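You operate a simulated robot arm through the tools that you are given. There is no shell and no other tool. Be economical: measure what you need, move in short steps, check, and stop when the job is done.

You are at the controls of a simulated robot arm. One attempt, no reset.

Task
Move the yellow bracket to stud 92 and lay the taped bar back.
Fine: its nut run down on it again, the bar in both brackets, the cream bracket left as it is.

Only the result counts: the job must be done as asked and must still hold three seconds after the hand-in. Knocking over, shifting, dropping, spilling or breaking anything else fails it.

Robot
A 7-joint arm with a two-finger parallel gripper on a trunk, on a base that drives. Base frame: it is fixed to the floor where the robot stands at the start and does not move with it; the origin is under the middle of the robot, x ahead of it, y to its left, z up; the surface under the hand at the start is at about z = 864. Readings come in mm, rad, newtons and seconds.
With the tool pointing down near the work surface it reaches from about 280 to 720 mm from the robot's upright axis, wherever it stands. Its first joint turns from -2.897 to 2.897 rad. Places, roughly: brown bench top [600, 900, 900]; steel nut (3x4x2 cm) [400, 100, 900]; stud 29 [400, 100, 900]; stud 92 [400, -100, 900]; yellow tray floor [400, -300, 900]. Payload 3.43 kg.
Tool frame: the origin (TCP) lies between the finger pads and is the grasp point; the fingertips stand 30 mm ahead of it; z points along the fingers, y is the line along which they close. The gripper opens to 94 mm. The fingers are 28 mm wide and 10 mm thick; the gripper's body (50 by 96 mm) begins 55 mm behind the TCP.
Orientation is told as [roll, pitch, yaw] about the base's x, y, z axes, in that order, counted from this pose: with the fingers straight down and closing along the base's y, the tool's x points along the base's -x, its y along +y and its z along -z.

Tools
- The arm moves only by the tool send_rows. Its argument "plan" is a list of rows, each a list of 7 numbers: the finger opening in mm, from 0 to 94, then the shift along the tool's x, y, z in mm, then the turn, a rotation vector about the tool's x, y, z in rad. In form: [[grip, x, y, z, ax, ay, az], ...]. A call has 1 to 20 rows; each row shifts and turns the commanded pose from where the row before left it, along the tool's axes as they then stand. Each row takes 0.2 s and may step no farther than 50 mm and 0.15 rad from the row before; otherwise, or with a gripper value out of range, the whole call is refused. A pose out of reach is approached as far as the arm can. The call stops where the force on the tool passes 40 N (or 10 N more than at its start, if that is more) or the arm is blocked; 0.2 s more then pass. The fingers move at their own pace (about 108 mm/s each) and stop on an object; they squeeze with about 45 N. The grip force told is the motor's: it shows also when the fingers shut on nothing. Time passes only in rows, and 0.2 s behind the last, so rows that do not move let the fingers close. The reply holds the time, the measured pose of the TCP, the force on the tool along the base axes, the opening and the grip force, in the units named above and with some noise, with the torque about the TCP (base axes, N m) and any sound that the robot's microphone picked up, and new pictures: "show" is both (left out), scene, wrist or none.
- Cameras (640 x 400 px; columns grow to the right, rows downward): "scene" is now at [349.8, -225.8, 1346.4]; the picture's right is [0.00, -0.17, 0.99], its down [-0.36, 0.92, 0.16] and it looks along [-0.93, -0.36, -0.06] (base axes); focal length 214 px, centre (320, 200). "wrist" rides on the gripper at [76, 14, -103] in the tool frame; the picture's right is [-0.18, 0.98, 0.00], its down [-0.75, -0.14, -0.64] and it looks along [-0.63, -0.12, 0.77] (tool axes); focal length 243 px, centre (320, 200). There is no depth. A picture from a camera that has moved, and an enlarged one, comes with that camera's place and axes in the base frame and with its lens.
- lift_body(by): slides the trunk up (or, below 0, down) by that many mm; the arm and the scene camera ride with it, the base frame stays. It gives what a move gives, with no picture.
- roll_base(legs): drives the robot by 1 to 6 legs, each [ahead, left, turn to the left] in mm, mm and rad, along the robot's own axes; the way and the turn of a leg run together, so that a leg with both is an arc; at most 1500 mm and 3.142 rad a leg. The arm and the cameras ride along, it lands a little off, and it stops where it bumps. It gives what a move gives, and a new picture of the scene camera.
- head_to(pan, tilt): turns the head with the scene camera to pan (to the left, within 1.396 rad either way) and tilt (down, from -0.506 to 1.204), counted from straight ahead of the robot. It gives what a move gives, and a new picture of the scene camera.
- close_up(camera, box): a new picture of the part [left, top, right, bottom] of that camera's present view, enlarged. The clock stands still meanwhile.
- finish_job(): hands the job in; it is judged then, once.

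Go step by step. Nothing tells you exact positions but the pictures and the camera data: compare them with the known pose of the tool, close in by small moves and look again before you grip or let go. The budget is 120 turns and 260 pictures, counting those below and the enlarged ones. Unless the task says otherwise, let go and move clear before handing in, and close with one line.

The tools are called after ">>>" by a JSON object that holds its "method" and its "body". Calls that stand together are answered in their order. send_rows: Moves the arm, as the interface text tells. Its arguments: {"type":"object","properties":{"plan":{"type":"array","items":{"type":"array","items":{"type":"number"}}},"show":{"type":"string","enum":["both","scene","wrist","none"]}},"required":["plan"]} The other tools are called the same way: lift_body (by) slides the trunk up or down; roll_base (legs) drives the base; head_to (pan, tilt) turns the head that bears the scene camera; close_up (camera, box) takes an enlarged picture of a part of a camera's view; finish_job () hands the job in.

At the start:

```text
t: 0.0
ee_pos: [339.2, -170.6, 1226.5]
orientation: [-0.002, 0.0, -0.001]
contact_force: [-0.2, 0.9, -0.2]
torque: [-0.02, -0.02, 0.0]
width: 94.0
gripper_force: 0.1
trunk travel left (down, up): [-250.0, 340.0]
robot x, y, heading: [2.9, -0.9, -0.003]
head pan, tilt: [-1.4, 1.201]
```

scene: 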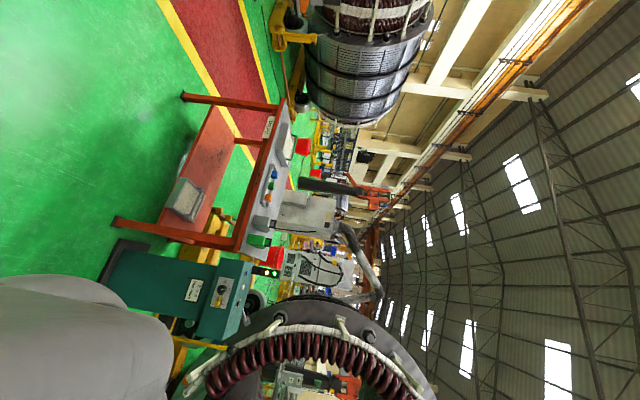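
wrist: 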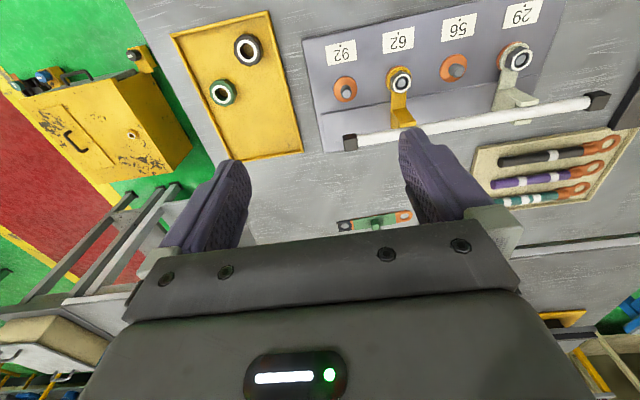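

The wrist view shows four studs (92, 62, 56, 29), with the yellow bracket on 62, the cream one on 29 and the taped bar across both. I'll turn the head to the work and enlarge the wrist view.

>>> {"method": "head_to", "body": {"pan": 0, "tilt": 1.0}}

>>> {"method": "close_up", "body": {"camera": "wrist", "box": [300, 0, 640, 212]}}

```text
t: 1.5
ee_pos: [340.3, -170.5, 1225.0]
orientation: [-0.001, -0.001, 0.001]
contact_force: [-0.3, -0.2, -0.7]
torque: [0.0, 0.02, -0.01]
width: 94.0
gripper_force: 0.0
trunk travel left (down, up): [-250.0, 340.0]
robot x, y, heading: [-0.3, 0.5, -0.002]
head pan, tilt: [0.0, 1.0]
camera scene: at [362.4, -170.8, 1286.3], right [0.0, -1.0, 0.0], down [-0.54, 0.0, 0.84], along [-0.84, 0.0, -0.54], focal length 214 px, centre (320, 200)
```

scene: 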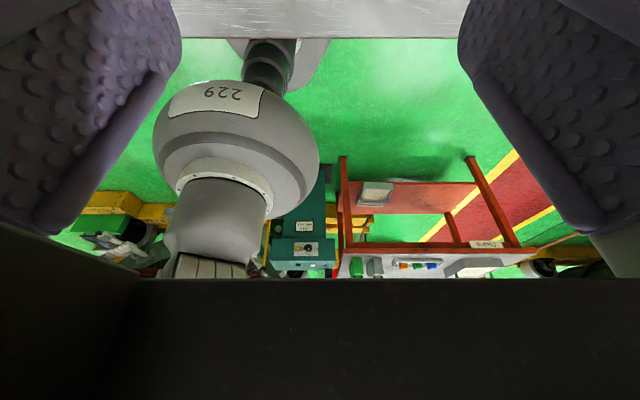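

```text
1.88 times, centred on (470, 106) of wrist
camera zoom: at [264.9, -156.2, 1328.0], right [0.18, 0.98, 0.0], down [0.75, -0.14, 0.64], along [0.63, -0.12, -0.77], focal length 457 px, centre (38, 377)
```

zoom: 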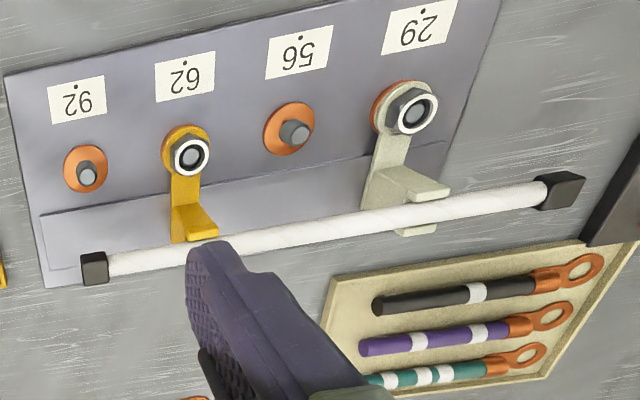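

The scene camera seems mounted pitched over, so I'll tilt the head the other way.

>>> {"method": "head_to", "body": {"pan": 0, "tilt": -0.5}}

```text
t: 3.1
ee_pos: [340.3, -170.7, 1226.3]
orientation: [-0.001, 0.001, -0.001]
contact_force: [-0.4, -0.2, 0.3]
torque: [0.02, 0.04, 0.02]
width: 94.0
gripper_force: 0.0
trunk travel left (down, up): [-250.0, 340.0]
robot x, y, heading: [0.4, -1.2, 0.0]
head pan, tilt: [0.0, -0.499]
camera scene: at [489.6, -170.7, 1288.8], right [0.0, -1.0, 0.0], down [-0.88, 0.0, -0.48], along [0.48, 0.0, -0.88], focal length 214 px, centre (320, 200)
```

scene: 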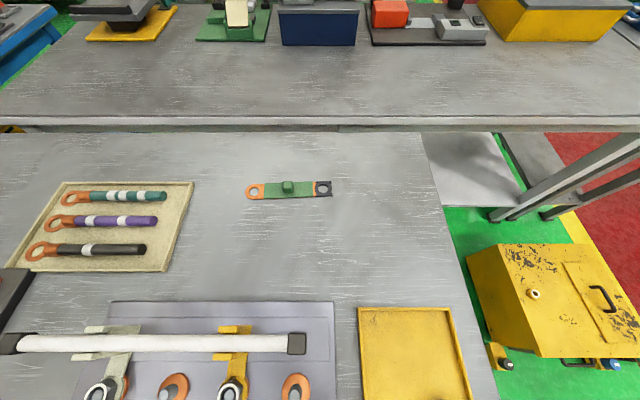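

>>> {"method": "head_to", "body": {"pan": 0, "tilt": 0.0}}

```text
t: 4.1
ee_pos: [340.0, -171.4, 1223.9]
orientation: [0.001, 0.001, 0.0]
contact_force: [-0.2, -0.8, -1.4]
torque: [-0.03, -0.01, 0.01]
width: 94.1
gripper_force: 0.1
trunk travel left (down, up): [-250.0, 340.0]
robot x, y, heading: [1.9, -0.8, 0.003]
head pan, tilt: [0.0, 0.0]
camera scene: at [449.7, -170.7, 1265.9], right [0.0, -1.0, 0.0], down [-1.0, 0.0, 0.0], along [0.0, 0.0, -1.0], focal length 214 px, centre (320, 200)
```

scene: 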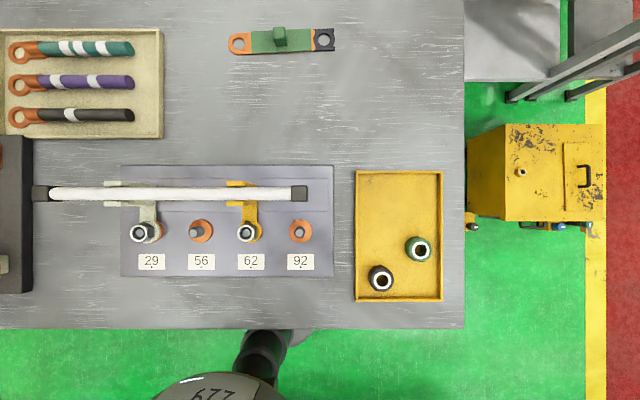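

>>> {"method": "close_up", "body": {"camera": "scene", "box": [20, 150, 340, 350]}}

>>> {"method": "close_up", "body": {"camera": "scene", "box": [200, 160, 328, 240]}}

>>> {"method": "close_up", "body": {"camera": "wrist", "box": [370, 50, 530, 150]}}

>>> {"method": "close_up", "body": {"camera": "scene", "box": [350, 160, 510, 310]}}

```text
2.00 times, centred on (180, 250) of scene
camera zoom: at [449.7, -170.7, 1265.9], right [0.0, -1.0, 0.0], down [-1.0, 0.0, 0.0], along [0.0, 0.0, -1.0], focal length 429 px, centre (600, 100)
```

zoom: 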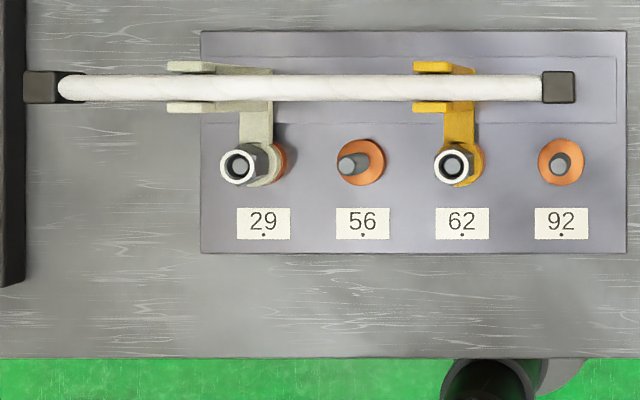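

```text
5.00 times, centred on (264, 200) of scene
camera zoom: at [449.7, -170.7, 1265.9], right [0.0, -1.0, 0.0], down [-1.0, 0.0, 0.0], along [0.0, 0.0, -1.0], focal length 1072 px, centre (600, 200)
```

zoom: 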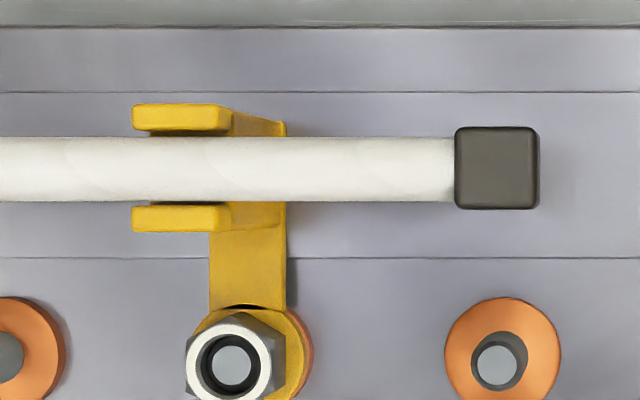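

```text
4.00 times, centred on (450, 100) of wrist
camera zoom: at [264.9, -156.3, 1328.0], right [0.18, 0.98, 0.0], down [0.75, -0.14, 0.64], along [0.63, -0.12, -0.77], focal length 970 px, centre (-200, 600)
```

zoom: 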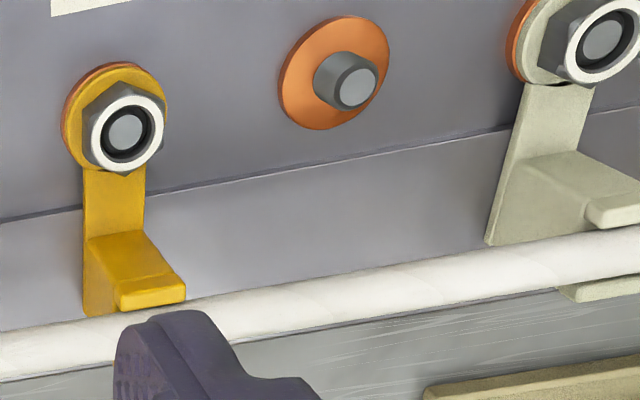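

```text
2.67 times, centred on (430, 235) of scene
camera zoom: at [449.7, -170.7, 1265.9], right [0.0, -1.0, 0.0], down [-1.0, 0.0, 0.0], along [0.0, 0.0, -1.0], focal length 572 px, centre (27, 107)
```

zoom: 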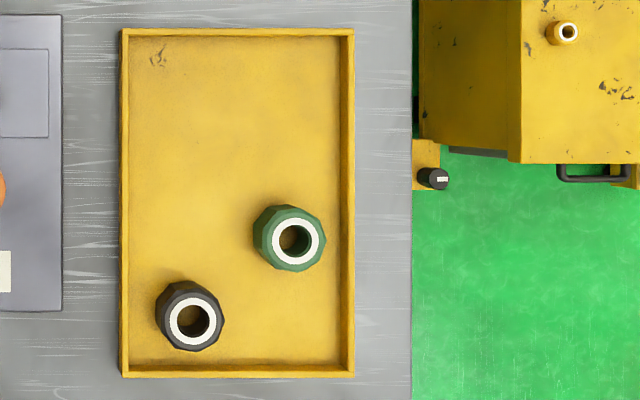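

Top view: studs stand upright at x≈392, spaced ≈92 mm (29 at y≈142, 62 at y≈-42, 92 at y≈-134). The bar lies at x≈462 in U-shaped cradles, spanning y≈-151 to 295. I'll move the hand above the bar and look again.

>>> {"method": "send_rows", "body": {"plan": [[94, -12, 24, 12, 0, 0, 0], [94, -12, 24, 12, 0, 0, 0], [94, -12, 24, 12, 0, 0, 0], [94, -12, 24, 12, 0, 0, 0], [94, -12, 24, 12, 0, 0, 0], [94, -12, 24, 12, 0, 0, 0], [94, -12, 24, 12, 0, 0, 0], [94, -12, 24, 12, 0, 0, 0], [94, -12, 24, 12, 0, 0, 0], [94, -12, 24, 12, 0, 0, 0]]}}

```text
t: 6.3
ee_pos: [461.4, 68.7, 1106.9]
orientation: [-0.001, 0.0, 0.0]
contact_force: [-0.4, -0.5, 0.4]
torque: [0.01, 0.0, -0.02]
width: 94.0
gripper_force: 0.0
trunk travel left (down, up): [-250.0, 340.0]
robot x, y, heading: [-0.1, 0.4, 0.005]
head pan, tilt: [0.0, 0.0]
camera scene: at [570.5, 68.8, 1146.3], right [0.0, -1.0, 0.0], down [-1.0, 0.0, 0.0], along [0.0, 0.0, -1.0], focal length 214 px, centre (320, 200)
camera wrist: at [385.9, 83.4, 1208.5], right [0.18, 0.98, 0.0], down [0.75, -0.14, 0.64], along [0.63, -0.12, -0.77], focal length 243 px, centre (320, 200)
```

scene: 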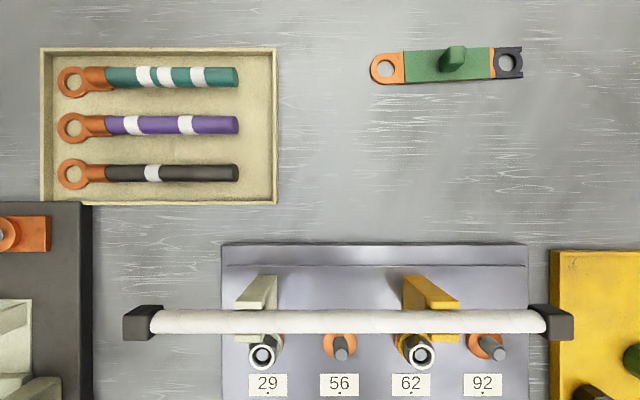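
wrist: 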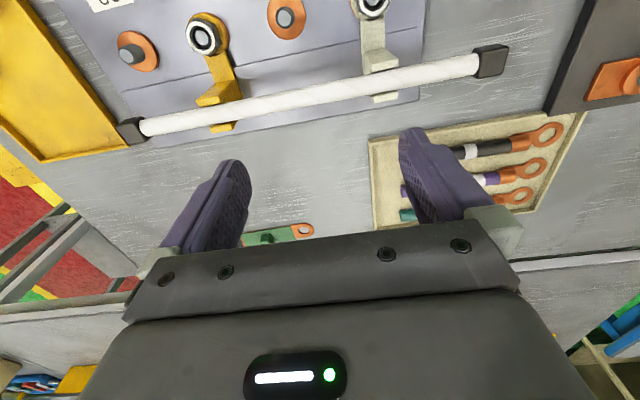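

The scene camera actually rides with the hand, and parallax puts the bar axis at about x≈461, z≈950. I'll enlarge the cradles to see how the bar sits.

>>> {"method": "close_up", "body": {"camera": "scene", "box": [380, 240, 580, 365]}}

>>> {"method": "close_up", "body": {"camera": "scene", "box": [200, 250, 360, 370]}}

>>> {"method": "close_up", "body": {"camera": "wrist", "box": [160, 0, 320, 140]}}

```text
3.20 times, centred on (480, 302) of scene
camera zoom: at [570.5, 68.8, 1146.3], right [0.0, -1.0, 0.0], down [-1.0, 0.0, 0.0], along [0.0, 0.0, -1.0], focal length 686 px, centre (-192, -128)
```

zoom: 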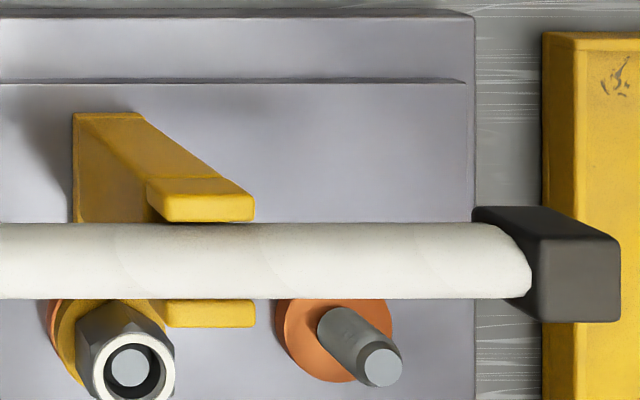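

```text
3.33 times, centred on (280, 310) of scene
camera zoom: at [570.5, 68.8, 1146.3], right [0.0, -1.0, 0.0], down [-1.0, 0.0, 0.0], along [0.0, 0.0, -1.0], focal length 715 px, centre (453, -167)
```

zoom: 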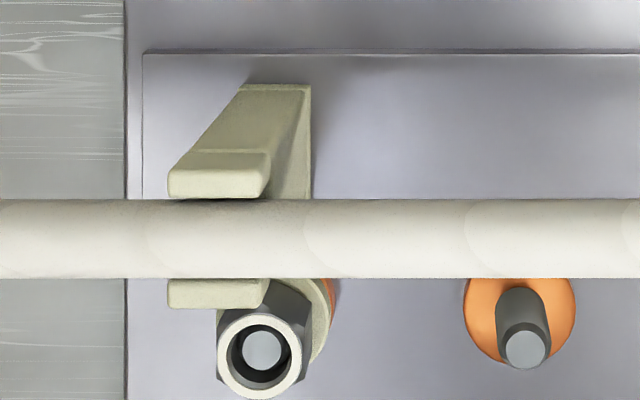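

```text
2.86 times, centred on (240, 70) of wrist
camera zoom: at [385.9, 83.4, 1208.5], right [0.18, 0.98, 0.0], down [0.75, -0.14, 0.64], along [0.63, -0.12, -0.77], focal length 693 px, centre (549, 571)
```

zoom: 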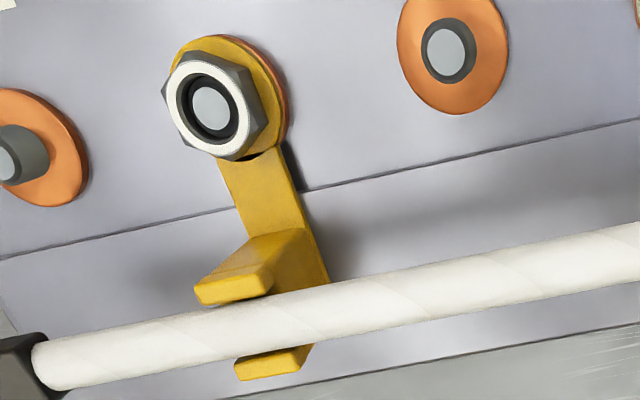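

Bar axis is about (459, y −150…238, z≈949), centre y≈44. I'll turn the hand 90° to close across the bar, come over its centre and check.

>>> {"method": "send_rows", "body": {"plan": [[94, 1, -6, 20, 0, 0, 0.1428], [94, 0, 0, 20, 0, 0, 0.1428], [94, 0, 0, 10, 0, 0, 0.1428], [94, 0, 0, 0, 0, 0, 0.1428], [94, 0, 0, 0, 0, 0, 0.1428], [94, 0, 0, 0, 0, 0, 0.1428], [94, 0, 0, 0, 0, 0, 0.1428], [94, 0, 0, 0, 0, 0, 0.1428], [94, 0, 0, 0, 0, 0, 0.1428], [94, 0, 0, 0, 0, 0, 0.1428], [94, 0, 0, 0, 0, 0, 0.1428], [94, 0, 0, 0, 0, 0, 0]]}}

```text
t: 8.9
ee_pos: [458.8, 63.9, 1055.7]
orientation: [-0.001, 0.0, -1.574]
contact_force: [0.5, -1.0, 0.3]
torque: [0.0, 0.02, -0.01]
width: 94.1
gripper_force: 0.0
trunk travel left (down, up): [-250.0, 340.0]
robot x, y, heading: [0.1, 1.4, -0.001]
head pan, tilt: [0.0, 0.0]
camera scene: at [458.3, -46.6, 1096.2], right [-1.0, 0.0, 0.0], down [0.0, 1.0, 0.0], along [0.0, 0.0, -1.0], focal length 214 px, centre (320, 200)
camera wrist: at [474.4, 139.8, 1158.2], right [0.98, -0.19, 0.0], down [-0.14, -0.75, 0.64], along [-0.12, -0.63, -0.77], focal length 243 px, centre (320, 200)
```

scene: 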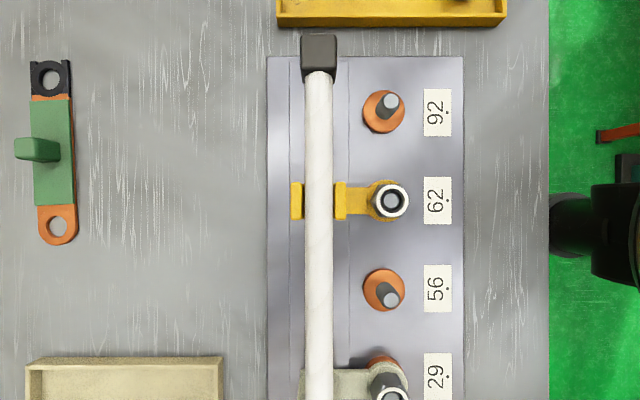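
wrist: 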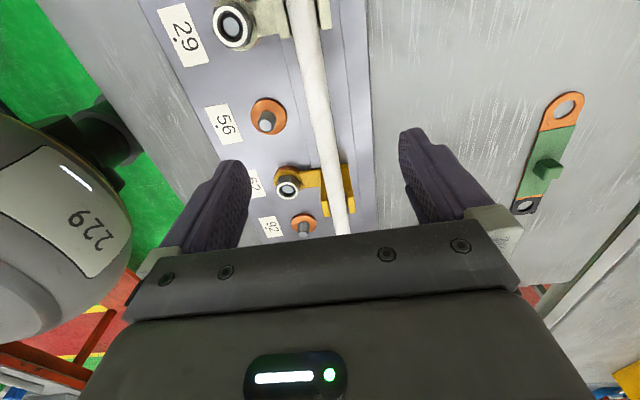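

The bar is centred under the hand. I'll go to its centre, descend to TCP z≈967 and close.

>>> {"method": "send_rows", "body": {"plan": [[94, -20, 0, 20, 0, 0, 0], [94, 0, 0, 25, 0, 0, 0], [94, 0, 0, 22, 0, 0, 0], [94, 0, 0, 11, 0, 0, 0], [94, 0, 0, 11, 0, 0, 0], [94, 0, 0, 0, 0, 0, 0]]}}

>>> {"method": "close_up", "body": {"camera": "wrist", "box": [200, 40, 460, 240]}}

```text
t: 10.3
ee_pos: [456.9, 42.3, 965.0]
orientation: [0.001, -0.001, -1.571]
contact_force: [0.2, -0.2, 0.6]
torque: [0.0, -0.01, -0.03]
width: 94.0
gripper_force: 0.0
trunk travel left (down, up): [-250.0, 340.0]
robot x, y, heading: [-2.3, 0.6, -0.003]
head pan, tilt: [0.0, 0.0]
camera scene: at [457.8, -68.1, 1006.5], right [-1.0, 0.0, 0.0], down [0.0, 1.0, 0.0], along [0.0, 0.0, -1.0], focal length 214 px, centre (320, 200)
camera wrist: at [473.5, 118.2, 1068.5], right [0.98, -0.18, 0.0], down [-0.14, -0.75, 0.64], along [-0.12, -0.63, -0.77], focal length 243 px, centre (320, 200)
```

scene: 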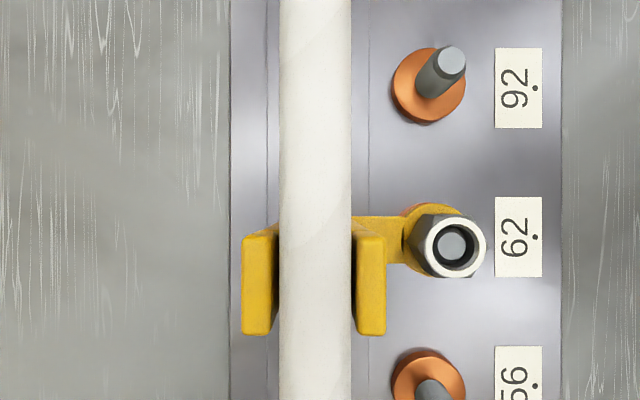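
wrist: 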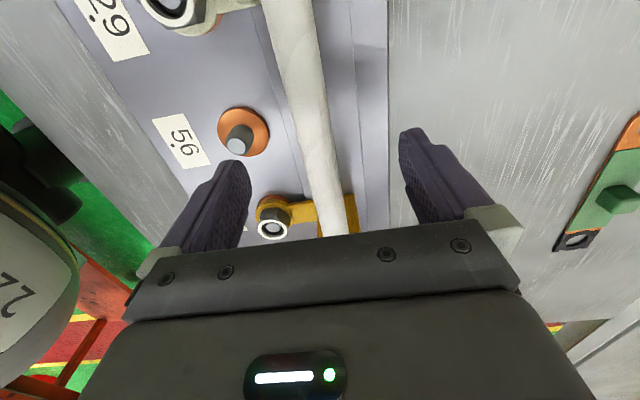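

```text
2.00 times, centred on (330, 140) of wrist
camera zoom: at [473.5, 118.2, 1068.5], right [0.98, -0.18, 0.0], down [-0.14, -0.75, 0.64], along [-0.12, -0.63, -0.77], focal length 485 px, centre (300, 320)
```

zoom: 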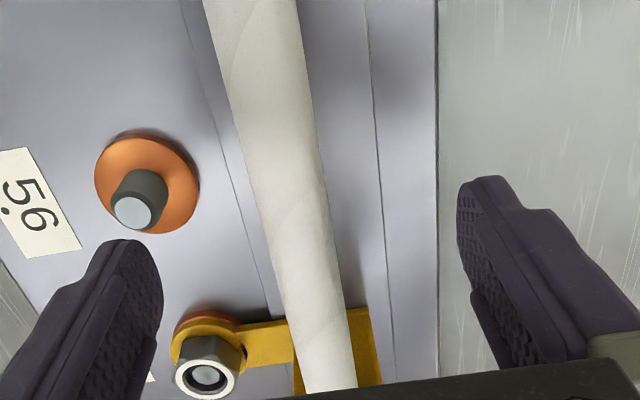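

>>> {"method": "send_rows", "body": {"plan": [[60, 0, 1.5, 0, 0, 0, 0], [30, 0, 0, 0, 0, 0, 0], [15, 0, 0, 0, 0, 0, 0], [10, 0, 0, 0, 0, 0, 0], [10, 0, 0, 0, 0, 0, 0]], "show": "wrist"}}

```text
t: 11.5
ee_pos: [459.2, 42.5, 965.9]
orientation: [0.001, 0.0, -1.571]
contact_force: [-0.5, -0.6, 0.2]
torque: [-0.01, -0.01, -0.01]
width: 18.1
gripper_force: 44.9
trunk travel left (down, up): [-250.0, 340.0]
robot x, y, heading: [-2.1, 0.2, 0.008]
head pan, tilt: [0.0, 0.0]
camera wrist: at [475.9, 118.7, 1068.7], right [0.98, -0.18, 0.0], down [-0.14, -0.75, 0.64], along [-0.12, -0.63, -0.77], focal length 243 px, centre (320, 200)
```

wrist: 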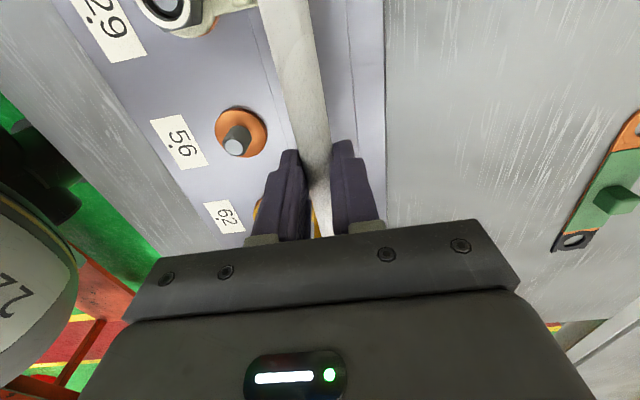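

Bar diameter is 18 mm, so I'm gripping a bit low for laying it on the table. I'll regrip 8 mm higher and lift a little.

>>> {"method": "send_rows", "body": {"plan": [[40, 0, 0, 0, 0, 0, 0], [40, 0, 0, -8, 0, 0, 0], [10, 0, 0, 0, 0, 0, 0], [10, 0, 0, 0, 0, 0, 0], [10, 0, 0, -8, 0, 0, 0], [10, 0, 0, 0, 0, 0, 0]], "show": "scene"}}

```text
t: 12.9
ee_pos: [461.3, 43.1, 983.3]
orientation: [0.001, 0.002, -1.57]
contact_force: [0.4, 0.0, -0.9]
torque: [0.0, 0.0, -0.02]
width: 18.2
gripper_force: 45.1
trunk travel left (down, up): [-250.0, 340.0]
robot x, y, heading: [0.9, 1.6, 0.004]
head pan, tilt: [0.0, 0.0]
camera scene: at [460.6, -67.1, 1023.6], right [-1.0, 0.0, 0.0], down [0.0, 1.0, 0.0], along [0.0, 0.0, -1.0], focal length 214 px, centre (320, 200)
```

scene: 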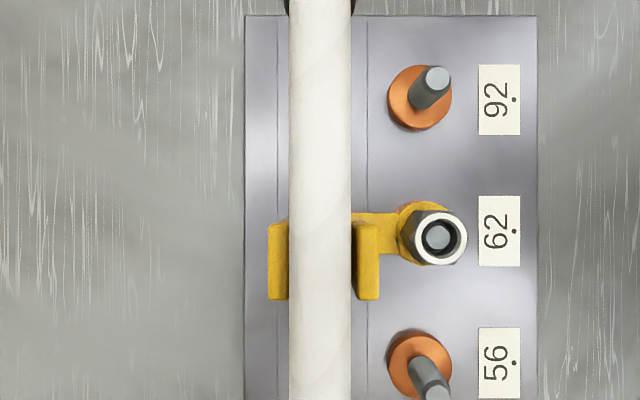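

>>> {"method": "send_rows", "body": {"plan": [[10, 0, 0, -30, 0, 0, 0], [10, 0, 0, -30, 0, 0, 0], [10, 0, 28, 0, 0, 0, 0], [10, 0, 28, 0, 0, 0, 0], [10, -30, 28, 0, 0, 0, 0], [10, -30, 28, 0, 0, 0, 0], [10, -30, 28, 0, 0, 0, 0], [10, -28, 0, 0, 0, 0, 0], [10, -28, 0, 0, 0, 0, 0], [10, -27, 0, 0, 0, 0, 0], [10, 0, 0, 0, 0, 0, 0]]}}

```text
t: 15.3
ee_pos: [601.4, -129.6, 1044.3]
orientation: [-0.001, -0.001, -1.572]
contact_force: [0.2, -0.7, -2.4]
torque: [0.01, 0.0, -0.01]
width: 18.1
gripper_force: 45.1
trunk travel left (down, up): [-250.0, 340.0]
robot x, y, heading: [-3.0, 2.2, -0.001]
head pan, tilt: [0.0, 0.0]
camera scene: at [601.3, -239.6, 1084.6], right [-1.0, 0.0, 0.0], down [0.0, 1.0, 0.0], along [0.0, 0.0, -1.0], focal length 214 px, centre (320, 200)
camera wrist: at [617.0, -53.2, 1146.7], right [0.98, -0.18, 0.0], down [-0.14, -0.75, 0.64], along [-0.12, -0.63, -0.77], focal length 243 px, centre (320, 200)
```

scene: 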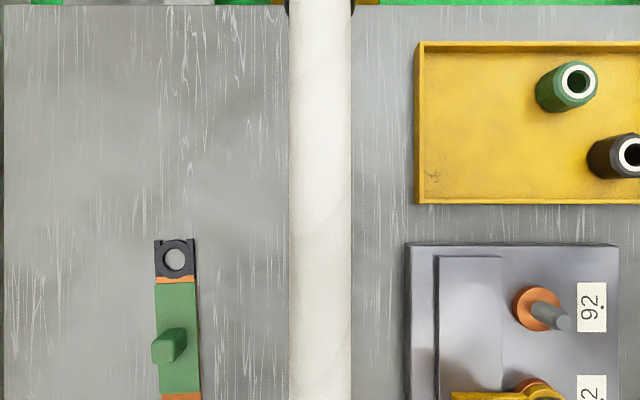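
wrist: 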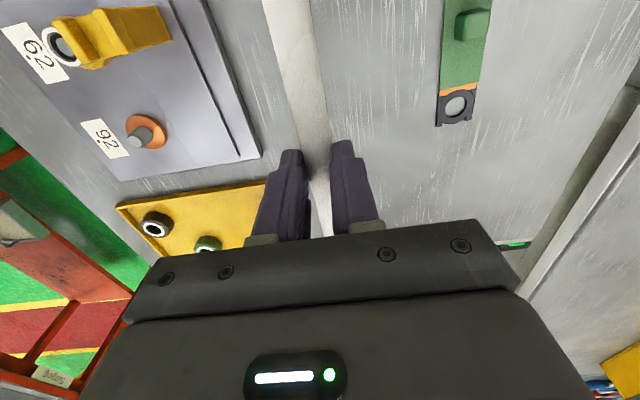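

>>> {"method": "send_rows", "body": {"plan": [[10, 0, 0, 40, 0, 0, 0], [10, 0, 0, 40, 0, 0, 0], [10, 0, 0, 40, 0, 0, 0], [10, 0, 0, 15, 0, 0, 0], [10, 0, 0, 4, 0, 0, 0], [10, 0, 0, 3, 0, 0, 0], [10, 0, 0, 0, 0, 0, 0]], "show": "wrist"}}

```text
t: 16.9
ee_pos: [601.0, -131.2, 901.2]
orientation: [-0.001, -0.001, -1.572]
contact_force: [-0.5, -0.3, -2.5]
torque: [-0.04, 0.0, -0.02]
width: 17.8
gripper_force: 45.1
trunk travel left (down, up): [-250.0, 340.0]
robot x, y, heading: [-2.2, -2.0, 0.003]
head pan, tilt: [0.0, 0.0]
camera wrist: at [615.9, -54.5, 1004.0], right [0.98, -0.18, 0.0], down [-0.14, -0.75, 0.64], along [-0.12, -0.63, -0.77], focal length 243 px, centre (320, 200)
```

wrist: 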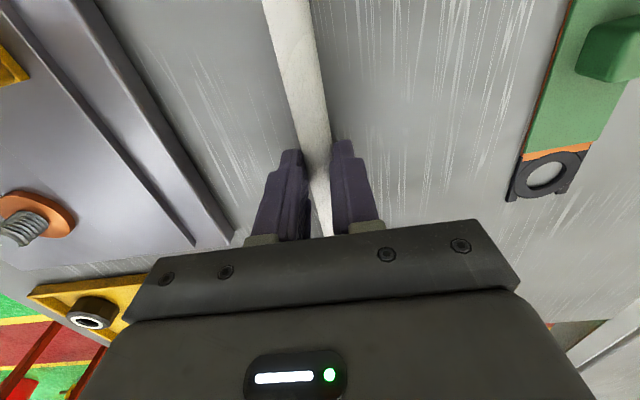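

>>> {"method": "send_rows", "body": {"plan": [[10, 0, 0, 1.5, 0, 0, 0], [10, 0, 0, 1.5, 0, 0, 0], [10, 0, 0, 0, 0, 0, 0]], "show": "none"}}

```text
t: 17.7
ee_pos: [600.0, -130.1, 898.5]
orientation: [0.0, 0.0, -1.571]
contact_force: [0.3, -0.3, -2.4]
torque: [0.0, 0.04, 0.01]
width: 18.1
gripper_force: 45.0
trunk travel left (down, up): [-250.0, 340.0]
robot x, y, heading: [-2.6, 2.1, 0.0]
head pan, tilt: [0.0, 0.0]
```

>>> {"method": "send_rows", "body": {"plan": [[10, 0, 0, 1, 0, 0, 0], [10, 0, 0, 1, 0, 0, 0], [10, 0, 0, 0, 0, 0, 0]], "show": "none"}}

```text
t: 18.5
ee_pos: [601.1, -129.2, 895.5]
orientation: [0.001, -0.001, -1.57]
contact_force: [0.4, 0.1, 5.6]
torque: [0.15, 0.07, -0.06]
width: 18.2
gripper_force: 44.3
trunk travel left (down, up): [-250.0, 340.0]
robot x, y, heading: [-0.7, -0.1, 0.0]
head pan, tilt: [0.0, 0.0]
```

The bar has touched down. I'll release it, rise and look.

>>> {"method": "send_rows", "body": {"plan": [[22, 0, 0, 0, 0, 0, 0], [40, 0, 0, 0, 0, 0, 0], [40, 0, 0, 0, 0, 0, 0], [40, 0, 0, -20, 0, 0, 0], [60, 0, 0, -40, 0, 0, 0], [94, 0, 0, -40, 0, 0, 0], [94, 0, -40, -40, 0, 0, 0], [94, 30, -40, 0, 0, 0, 0]]}}

```text
refused: row 7 steps farther than a row can; nothing moved
```

>>> {"method": "send_rows", "body": {"plan": [[22, 0, 0, 0, 0, 0, 0], [40, 0, 0, 0, 0, 0, 0], [40, 0, 0, 0, 0, 0, 0], [40, 0, 0, -20, 0, 0, 0], [60, 0, 0, -40, 0, 0, 0], [94, 0, 0, -40, 0, 0, 0], [94, 0, -40, -25, 0, 0, 0], [94, 20, -40, -10, 0, 0, 0], [94, 30, -38, 0, 0, 0, 0], [94, 30, -38, 0, 0, 0, 0], [94, 0, 0, 0, 0, 0, 0]]}}

```text
t: 20.9
ee_pos: [444.6, -51.2, 1029.6]
orientation: [0.0, 0.001, -1.571]
contact_force: [0.3, 0.0, 0.7]
torque: [0.0, -0.01, -0.04]
width: 93.9
gripper_force: 0.1
trunk travel left (down, up): [-250.0, 340.0]
robot x, y, heading: [-2.2, -0.1, -0.0]
head pan, tilt: [0.0, 0.0]
camera scene: at [445.1, -161.5, 1070.2], right [-1.0, 0.0, 0.0], down [0.0, 1.0, 0.0], along [0.0, 0.0, -1.0], focal length 214 px, centre (320, 200)
camera wrist: at [460.9, 24.9, 1132.2], right [0.98, -0.18, 0.0], down [-0.14, -0.75, 0.64], along [-0.12, -0.63, -0.77], focal length 243 px, centre (320, 200)
```

scene: 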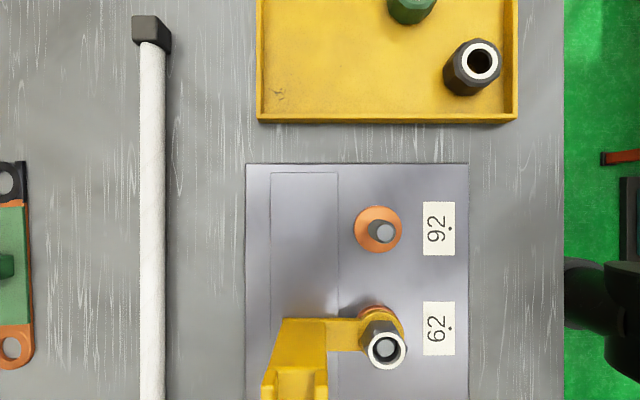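
wrist: 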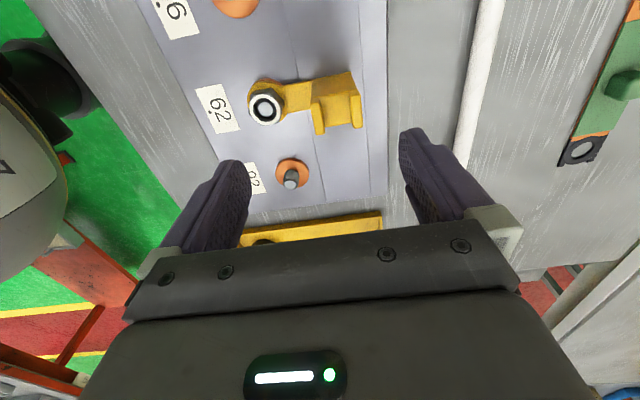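

Next I'll put the scene camera right over the nut of stud 62 to get its exact place and hex orientation.

>>> {"method": "send_rows", "body": {"plan": [[94, 30, -13, 0, 0, 0, 0], [94, 30, -13, 0, 0, 0, 0], [94, 30, -13, 0, 0, 0, 0], [94, 26, -12, 0, 0, 0, 0], [94, 0, 0, 20, 0, 0, 0], [94, 0, 0, 0, 0, 0, 0]], "show": "scene"}}

>>> {"method": "close_up", "body": {"camera": "scene", "box": [200, 140, 392, 260]}}

>>> {"method": "close_up", "body": {"camera": "scene", "box": [280, 170, 360, 220]}}

```text
t: 22.3
ee_pos: [392.9, 65.0, 1012.2]
orientation: [0.001, 0.0, -1.57]
contact_force: [0.0, -0.8, 0.1]
torque: [0.02, 0.01, 0.0]
width: 93.8
gripper_force: 0.0
trunk travel left (down, up): [-250.0, 340.0]
robot x, y, heading: [-1.0, 0.4, -0.003]
head pan, tilt: [0.0, 0.0]
camera scene: at [392.9, -44.9, 1052.6], right [-1.0, 0.0, 0.0], down [0.0, 1.0, 0.0], along [0.0, 0.0, -1.0], focal length 214 px, centre (320, 200)
```

scene: 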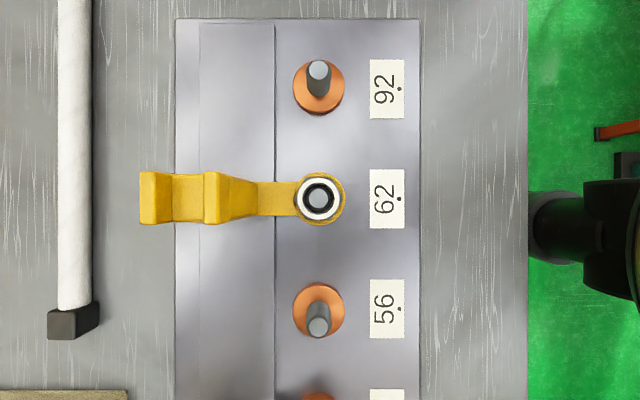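

```text
3.33 times, centred on (296, 200) of scene
camera zoom: at [392.9, -44.9, 1052.6], right [-1.0, 0.0, 0.0], down [0.0, 1.0, 0.0], along [0.0, 0.0, -1.0], focal length 715 px, centre (400, 200)
```

zoom: 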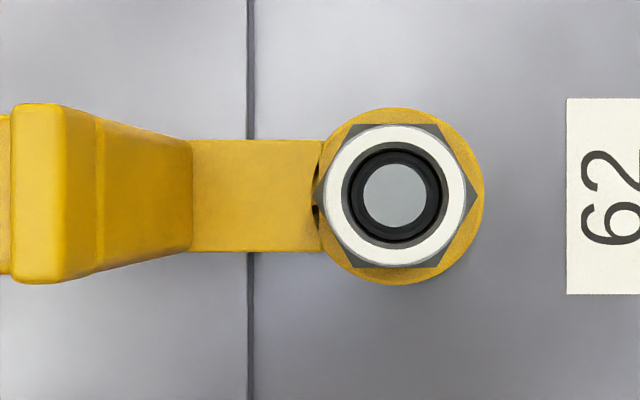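

```text
8.00 times, centred on (320, 195) of scene
camera zoom: at [392.9, -44.9, 1052.6], right [-1.0, 0.0, 0.0], down [0.0, 1.0, 0.0], along [0.0, 0.0, -1.0], focal length 1716 px, centre (320, 240)
```

zoom: 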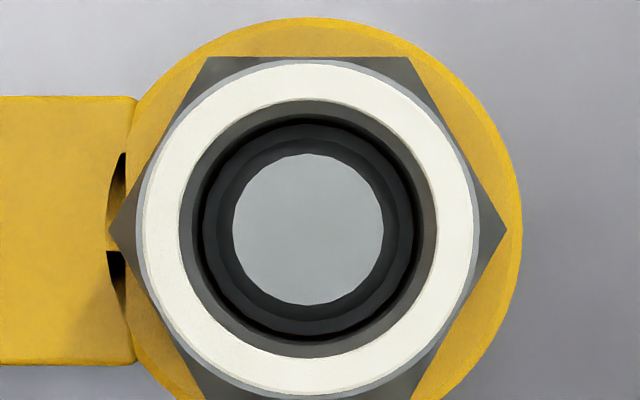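

The nut sits at about (394, −45.7), 30 mm across flats, with flats facing ±y. I'll go over it at yaw −60° so there is room for a counter-clockwise turn.

>>> {"method": "send_rows", "body": {"plan": [[94, -37, 0.5, 0, 0, 0, 0], [80, -37, 0.5, 0, 0, 0, 0], [60, -36.7, 0, 0, 0, 0, 0], [46, 0, 0, 0, 0, 0, -0.131], [46, 0, 0, 0, 0, 0, -0.131], [46, 0, 0, 0, 0, 0, -0.131], [46, 0, 0, 0, 0, 0, -0.131], [46, 0, 0, 25, 0, 0, 0], [46, 0, 0, 25, 0, 0, 0], [46, 0, 0, 0, 0, 0, 0]]}}

>>> {"method": "close_up", "body": {"camera": "wrist", "box": [220, 100, 420, 240]}}

```text
t: 24.5
ee_pos: [392.9, -45.6, 958.4]
orientation: [-0.001, -0.001, -1.046]
contact_force: [-1.0, -0.2, 0.5]
torque: [0.02, -0.06, 0.02]
width: 45.9
gripper_force: 0.1
trunk travel left (down, up): [-250.0, 340.0]
robot x, y, heading: [-1.8, -0.3, 0.001]
head pan, tilt: [0.0, 0.0]
camera scene: at [447.6, -140.2, 999.7], right [-0.87, -0.5, 0.0], down [-0.5, 0.87, 0.0], along [0.0, 0.0, -1.0], focal length 214 px, centre (320, 200)
camera wrist: at [368.1, 28.3, 1061.7], right [0.94, 0.33, 0.0], down [0.26, -0.72, 0.64], along [0.21, -0.61, -0.77], focal length 243 px, centre (320, 200)
```

scene: 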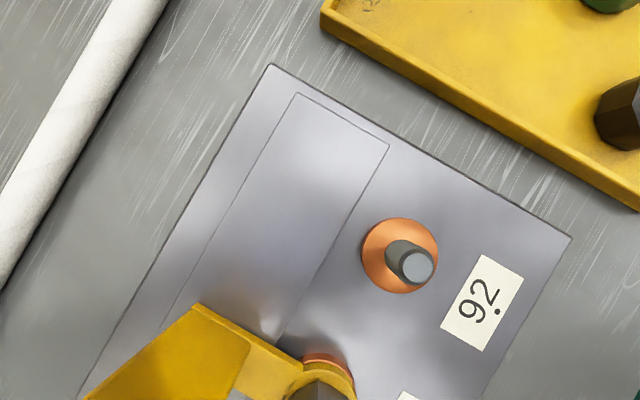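
wrist: 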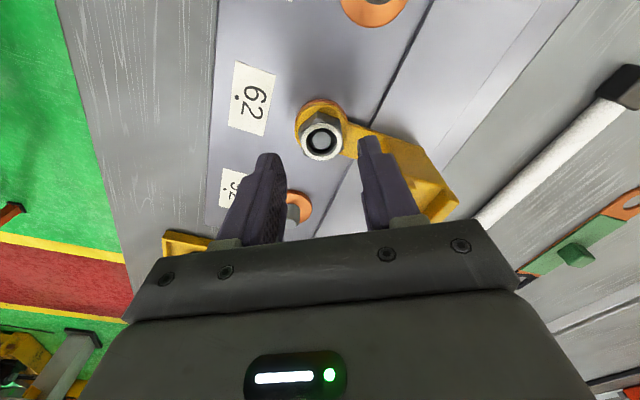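

```text
2.86 times, centred on (320, 170) of wrist
camera zoom: at [368.1, 28.3, 1061.7], right [0.94, 0.33, 0.0], down [0.26, -0.72, 0.64], along [0.21, -0.61, -0.77], focal length 693 px, centre (320, 286)
```

zoom: 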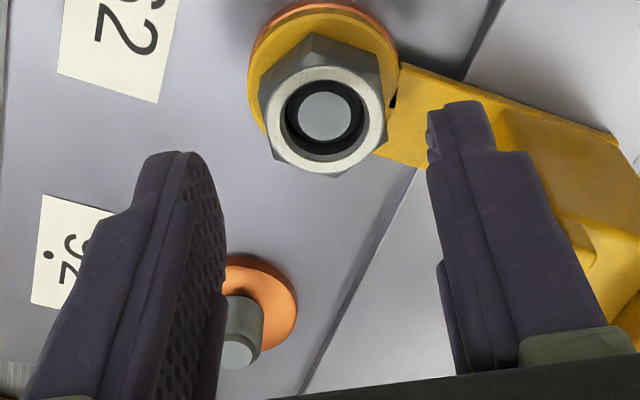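

Alignment is good. I'll descend over the nut to tip z≈885.

>>> {"method": "send_rows", "body": {"plan": [[46, 0, 0.6, 15, 0, 0, 0], [46, 0, 0, 12, 0, 0, 0], [46, 0, 0, 8, 0, 0, 0], [46, 0, 0, 8, 0, 0, 0], [46, 0, 0, 0, 0, 0, 0]], "show": "wrist"}}

```text
t: 25.7
ee_pos: [395.6, -43.5, 918.1]
orientation: [0.004, -0.003, -1.046]
contact_force: [-0.8, -0.7, 33.1]
torque: [0.21, -0.87, 0.03]
width: 46.1
gripper_force: 0.1
trunk travel left (down, up): [-250.0, 340.0]
robot x, y, heading: [2.1, 1.1, -0.001]
head pan, tilt: [0.0, 0.0]
camera wrist: at [369.8, 29.4, 1019.8], right [0.94, 0.33, 0.0], down [0.25, -0.72, 0.64], along [0.22, -0.61, -0.77], focal length 243 px, centre (320, 200)
```

wrist: 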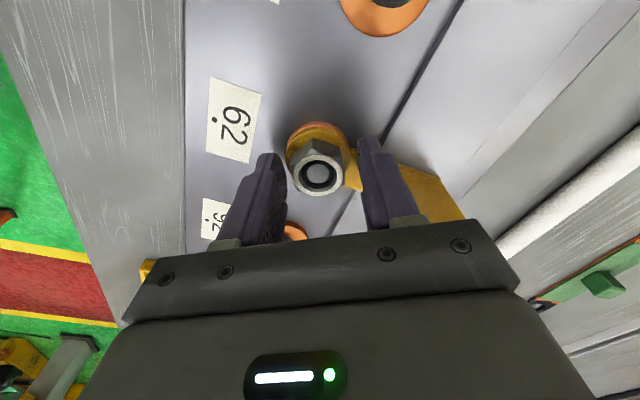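

The +x finger touched the bracket arm (top at z≈888). I'll back up 4 mm and close on the nut.

>>> {"method": "send_rows", "body": {"plan": [[46, 0, -0.5, -4, 0, 0, 0], [46, 0, 0, 0, 0, 0, 0], [26, 0, 0, 0, 0, 0, 0], [26, 0, 0, 0, 0, 0, 0], [26, 0, 0, 0, 0, 0, 0]], "show": "wrist"}}

```text
t: 26.9
ee_pos: [394.0, -44.7, 919.8]
orientation: [-0.003, 0.001, -1.048]
contact_force: [-9.3, -3.4, -8.0]
torque: [-0.08, 0.16, 0.0]
width: 29.2
gripper_force: 44.9
trunk travel left (down, up): [-250.0, 340.0]
robot x, y, heading: [2.7, -1.9, 0.001]
head pan, tilt: [0.0, 0.0]
camera wrist: at [369.5, 28.1, 1022.1], right [0.94, 0.33, 0.0], down [0.26, -0.72, 0.64], along [0.21, -0.6, -0.77], focal length 243 px, centre (320, 200)
```

wrist: 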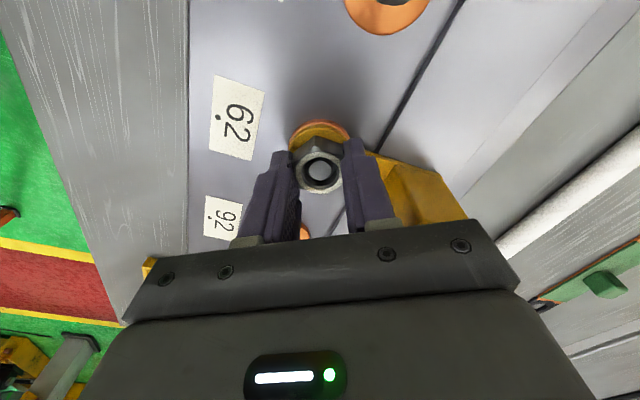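

Gripped (29.2 mm). I'll relieve the side force and start turning counter-clockwise.

>>> {"method": "send_rows", "body": {"plan": [[26, 0, -1.1, 0, 0, 0, 0], [26, 0, 0, 0, 0, 0, -0.12], [26, 0, 0, 0, 0, 0, -0.12], [26, 0, 0, 0, 0, 0, -0.12], [26, 0, 0, 0, 0, 0, -0.12], [26, 0, 0, 0, 0, 0, 0]], "show": "wrist"}}

```text
t: 28.3
ee_pos: [393.7, -44.6, 921.2]
orientation: [0.0, 0.001, -0.566]
contact_force: [-5.0, -4.6, -27.3]
torque: [-0.07, 0.25, 0.05]
width: 29.1
gripper_force: 45.0
trunk travel left (down, up): [-250.0, 340.0]
robot x, y, heading: [4.7, -0.1, 0.002]
head pan, tilt: [0.0, 0.0]
camera wrist: at [338.3, 7.6, 1023.9], right [0.68, 0.73, 0.0], down [0.56, -0.52, 0.64], along [0.47, -0.44, -0.77], focal length 243 px, centre (320, 200)
```

wrist: 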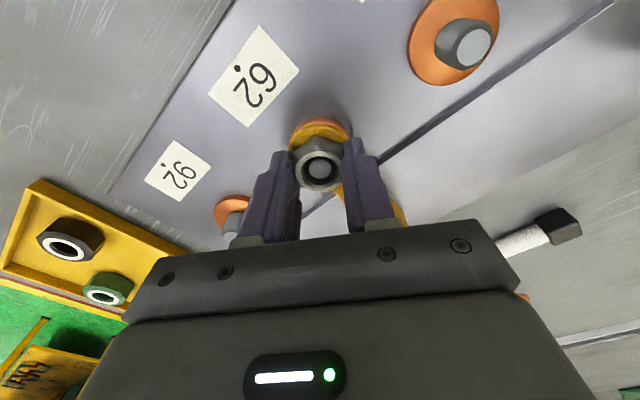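

>>> {"method": "send_rows", "body": {"plan": [[26, 0, 0, 2, 0, 0, 0], [26, 0, 0, 0, 0, 0, 0]], "show": "none"}}

>>> {"method": "close_up", "body": {"camera": "wrist", "box": [240, 90, 420, 230]}}

```text
t: 28.9
ee_pos: [394.7, -44.9, 919.9]
orientation: [0.003, -0.003, -0.565]
contact_force: [-1.9, -4.6, 5.2]
torque: [0.34, 1.08, -0.01]
width: 28.9
gripper_force: 44.6
trunk travel left (down, up): [-250.0, 340.0]
robot x, y, heading: [-0.1, -1.9, 0.003]
head pan, tilt: [0.0, 0.0]
```

```text
2.86 times, centred on (330, 160) of wrist
camera zoom: at [337.9, 7.7, 1023.0], right [0.68, 0.73, 0.0], down [0.56, -0.52, 0.64], along [0.47, -0.44, -0.77], focal length 693 px, centre (291, 314)
```

zoom: 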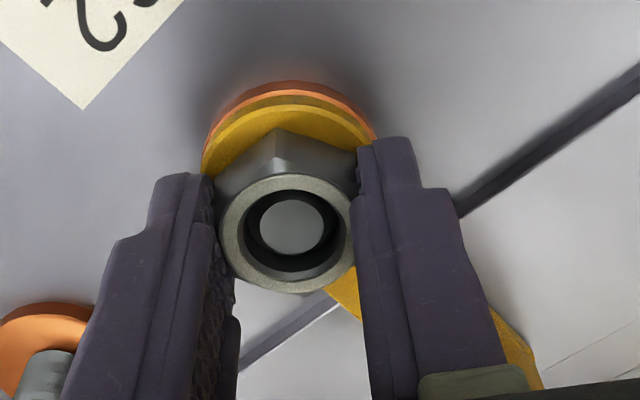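

>>> {"method": "send_rows", "body": {"plan": [[26, 0, 0, 0, 0, 0, -0.12], [26, 0, 0, 0, 0, 0, -0.12], [26, 0, 0, 0, 0, 0, 0]], "show": "none"}}

>>> {"method": "close_up", "body": {"camera": "wrist", "box": [240, 90, 420, 230]}}

```text
t: 29.7
ee_pos: [394.1, -46.1, 920.2]
orientation: [0.001, -0.003, -0.326]
contact_force: [0.0, -6.2, 27.7]
torque: [-0.12, 0.6, -0.02]
width: 29.0
gripper_force: 44.9
trunk travel left (down, up): [-250.0, 340.0]
robot x, y, heading: [0.8, 0.4, 0.003]
head pan, tilt: [0.0, 0.0]
```

```text
2.86 times, centred on (330, 160) of wrist
camera zoom: at [326.7, -7.5, 1022.8], right [0.49, 0.87, 0.0], down [0.67, -0.37, 0.64], along [0.56, -0.31, -0.76], focal length 693 px, centre (291, 314)
```

zoom: 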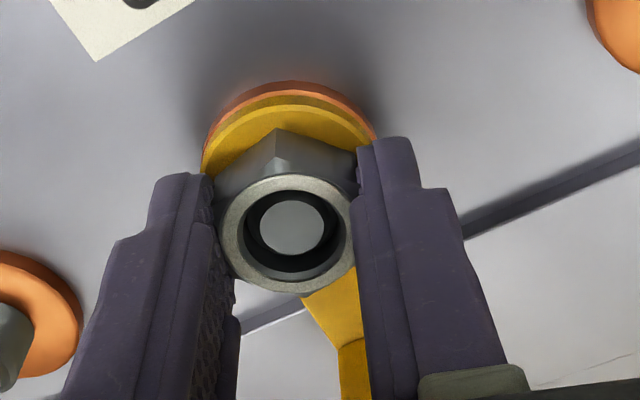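

>>> {"method": "send_rows", "body": {"plan": [[26, 0, 0, -1.6, 0, 0, 0], [26, 0, 0, 0, 0, 0, 0]], "show": "none"}}

>>> {"method": "send_rows", "body": {"plan": [[26, 0, 0, 0, 0, 0, -0.12], [26, 0, 0, 0, 0, 0, -0.12], [26, 0, 0, 0, 0, 0, 0]], "show": "none"}}

```text
t: 30.3
ee_pos: [394.5, -45.8, 921.2]
orientation: [0.0, 0.001, -0.325]
contact_force: [0.1, -4.2, 4.3]
torque: [-0.34, -0.59, -0.02]
width: 29.1
gripper_force: 45.3
trunk travel left (down, up): [-250.0, 340.0]
robot x, y, heading: [-1.8, 1.5, -0.003]
head pan, tilt: [0.0, 0.0]
```

```text
t: 31.1
ee_pos: [393.5, -46.7, 921.4]
orientation: [-0.001, -0.001, -0.083]
contact_force: [3.1, -5.7, 7.4]
torque: [-0.23, -0.17, -0.02]
width: 29.1
gripper_force: 45.1
trunk travel left (down, up): [-250.0, 340.0]
robot x, y, heading: [-3.0, 0.6, 0.0]
head pan, tilt: [0.0, 0.0]
```

>>> {"method": "send_rows", "body": {"plan": [[26, 0, 0, -0.1, 0, 0, -0.14], [26, 0, 0, -0.1, 0, 0, -0.14], [26, 0, 0, -0.1, 0, 0, -0.14], [26, 0, 0, -0.1, 0, 0, -0.14], [26, 0, 0, -0.1, 0, 0, -0.14], [26, 0, 0, -0.1, 0, 0, -0.14], [26, 0, 0, -0.1, 0, 0, -0.14], [26, 0, 0, 0, 0, 0, 0]], "show": "wrist"}}

```text
t: 32.9
ee_pos: [394.1, -46.6, 922.6]
orientation: [0.001, 0.0, 0.896]
contact_force: [-0.2, -12.7, 11.6]
torque: [-0.4, 0.0, -0.01]
width: 29.3
gripper_force: 45.2
trunk travel left (down, up): [-250.0, 340.0]
robot x, y, heading: [-1.2, -1.1, -0.002]
head pan, tilt: [0.0, 0.0]
camera wrist: at [336.2, -96.7, 1024.6], right [-0.65, 0.76, 0.0], down [0.58, 0.5, 0.64], along [0.49, 0.42, -0.77], focal length 243 px, centre (320, 200)
```

wrist: 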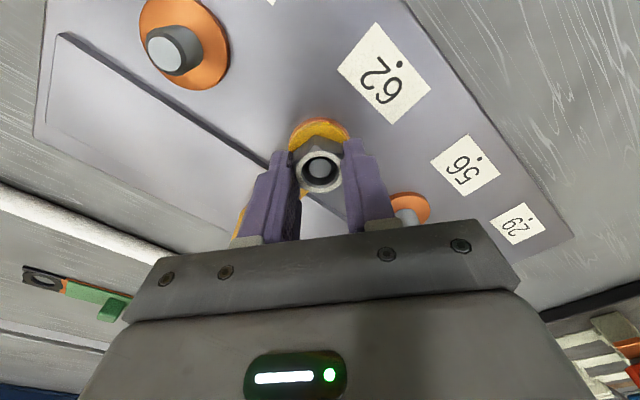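

Force is modest and the nut is rising about 0.14 mm per row. I'll continue with a centring correction.

>>> {"method": "send_rows", "body": {"plan": [[26, 0.6, -0.5, -0.4, 0, 0, 0], [26, 0, 0, -0.14, 0, 0, -0.14], [26, 0, 0, -0.14, 0, 0, -0.14], [26, 0, 0, -0.14, 0, 0, -0.14], [26, 0, 0, -0.14, 0, 0, -0.14], [26, 0, 0, -0.14, 0, 0, -0.14], [26, 0, 0, -0.14, 0, 0, -0.14], [26, 0, 0, -0.14, 0, 0, -0.14], [26, 0, 0, -0.14, 0, 0, -0.14], [26, 0, 0, -0.14, 0, 0, -0.14], [26, 0, 0, 0, 0, 0, 0]], "show": "wrist"}}

```text
t: 35.3
ee_pos: [395.3, -46.8, 923.5]
orientation: [-0.001, 0.001, 2.157]
contact_force: [11.5, -3.9, 22.7]
torque: [-0.05, -0.16, -0.07]
width: 29.1
gripper_force: 45.1
trunk travel left (down, up): [-250.0, 340.0]
robot x, y, heading: [-3.1, -1.4, -0.003]
head pan, tilt: [0.0, 0.0]
camera wrist: at [425.8, -117.5, 1025.9], right [-0.92, -0.39, 0.0], down [-0.3, 0.71, 0.64], along [-0.25, 0.59, -0.77], focal length 243 px, centre (320, 200)
```

wrist: 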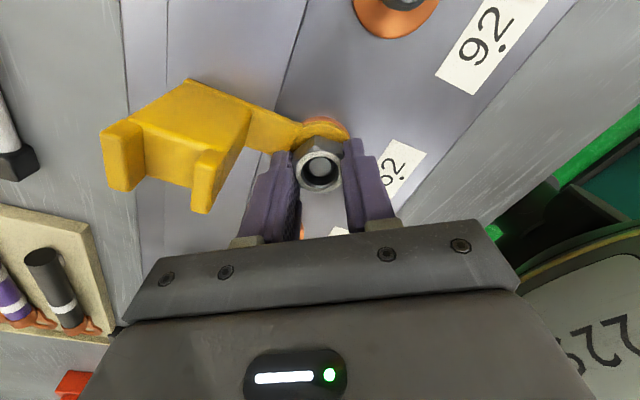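

>>> {"method": "send_rows", "body": {"plan": [[26, 0.4, -0.6, -1.2, 0, 0, 0], [26, 0, 0, -0.2, 0, 0, -0.14], [26, 0, 0, -0.2, 0, 0, -0.14], [26, 0, 0, -0.2, 0, 0, -0.14], [26, 0, 0, -0.2, 0, 0, -0.14], [26, 0, 0, 0, 0, 0, 0]], "show": "none"}}

>>> {"method": "close_up", "body": {"camera": "wrist", "box": [240, 90, 420, 230]}}

```text
t: 36.7
ee_pos: [393.8, -45.5, 924.3]
orientation: [0.001, 0.0, 2.716]
contact_force: [0.4, -0.5, -0.2]
torque: [0.01, -0.02, -0.04]
width: 29.1
gripper_force: 44.7
trunk travel left (down, up): [-250.0, 340.0]
robot x, y, heading: [-3.1, 0.2, -0.001]
head pan, tilt: [0.0, 0.0]
```

```text
2.86 times, centred on (330, 160) of wrist
camera zoom: at [458.9, -90.5, 1027.1], right [-0.57, -0.82, 0.0], down [-0.63, 0.44, 0.64], along [-0.53, 0.37, -0.77], focal length 693 px, centre (291, 314)
```

zoom: 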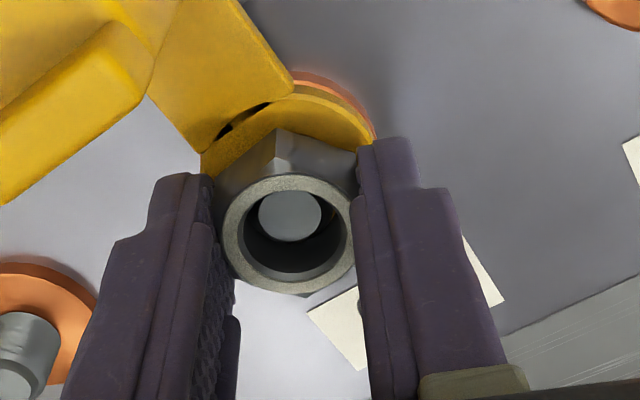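

Forces vanished; the nut may be free. I'll test by lifting slightly.

>>> {"method": "send_rows", "body": {"plan": [[26, 0, 0, -1, 0, 0, 0], [26, 0, 0, -1, 0, 0, 0], [26, 0, 0, 0, 0, 0, 0]], "show": "none"}}

>>> {"method": "close_up", "body": {"camera": "wrist", "box": [240, 90, 420, 230]}}

```text
t: 37.5
ee_pos: [395.3, -45.9, 925.6]
orientation: [0.0, -0.001, 2.714]
contact_force: [0.1, 0.5, -1.4]
torque: [0.01, -0.02, 0.0]
width: 29.1
gripper_force: 44.7
trunk travel left (down, up): [-250.0, 340.0]
robot x, y, heading: [0.5, -4.7, 0.002]
head pan, tilt: [0.0, 0.0]
```

```text
2.86 times, centred on (330, 160) of wrist
camera zoom: at [459.4, -89.8, 1028.8], right [-0.57, -0.82, 0.0], down [-0.63, 0.44, 0.64], along [-0.53, 0.37, -0.77], focal length 693 px, centre (291, 314)
```

zoom: 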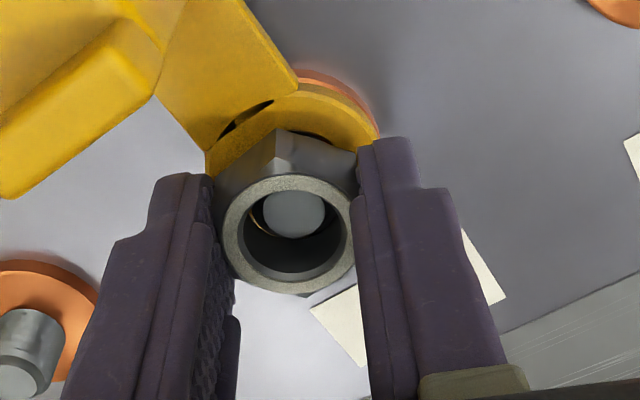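

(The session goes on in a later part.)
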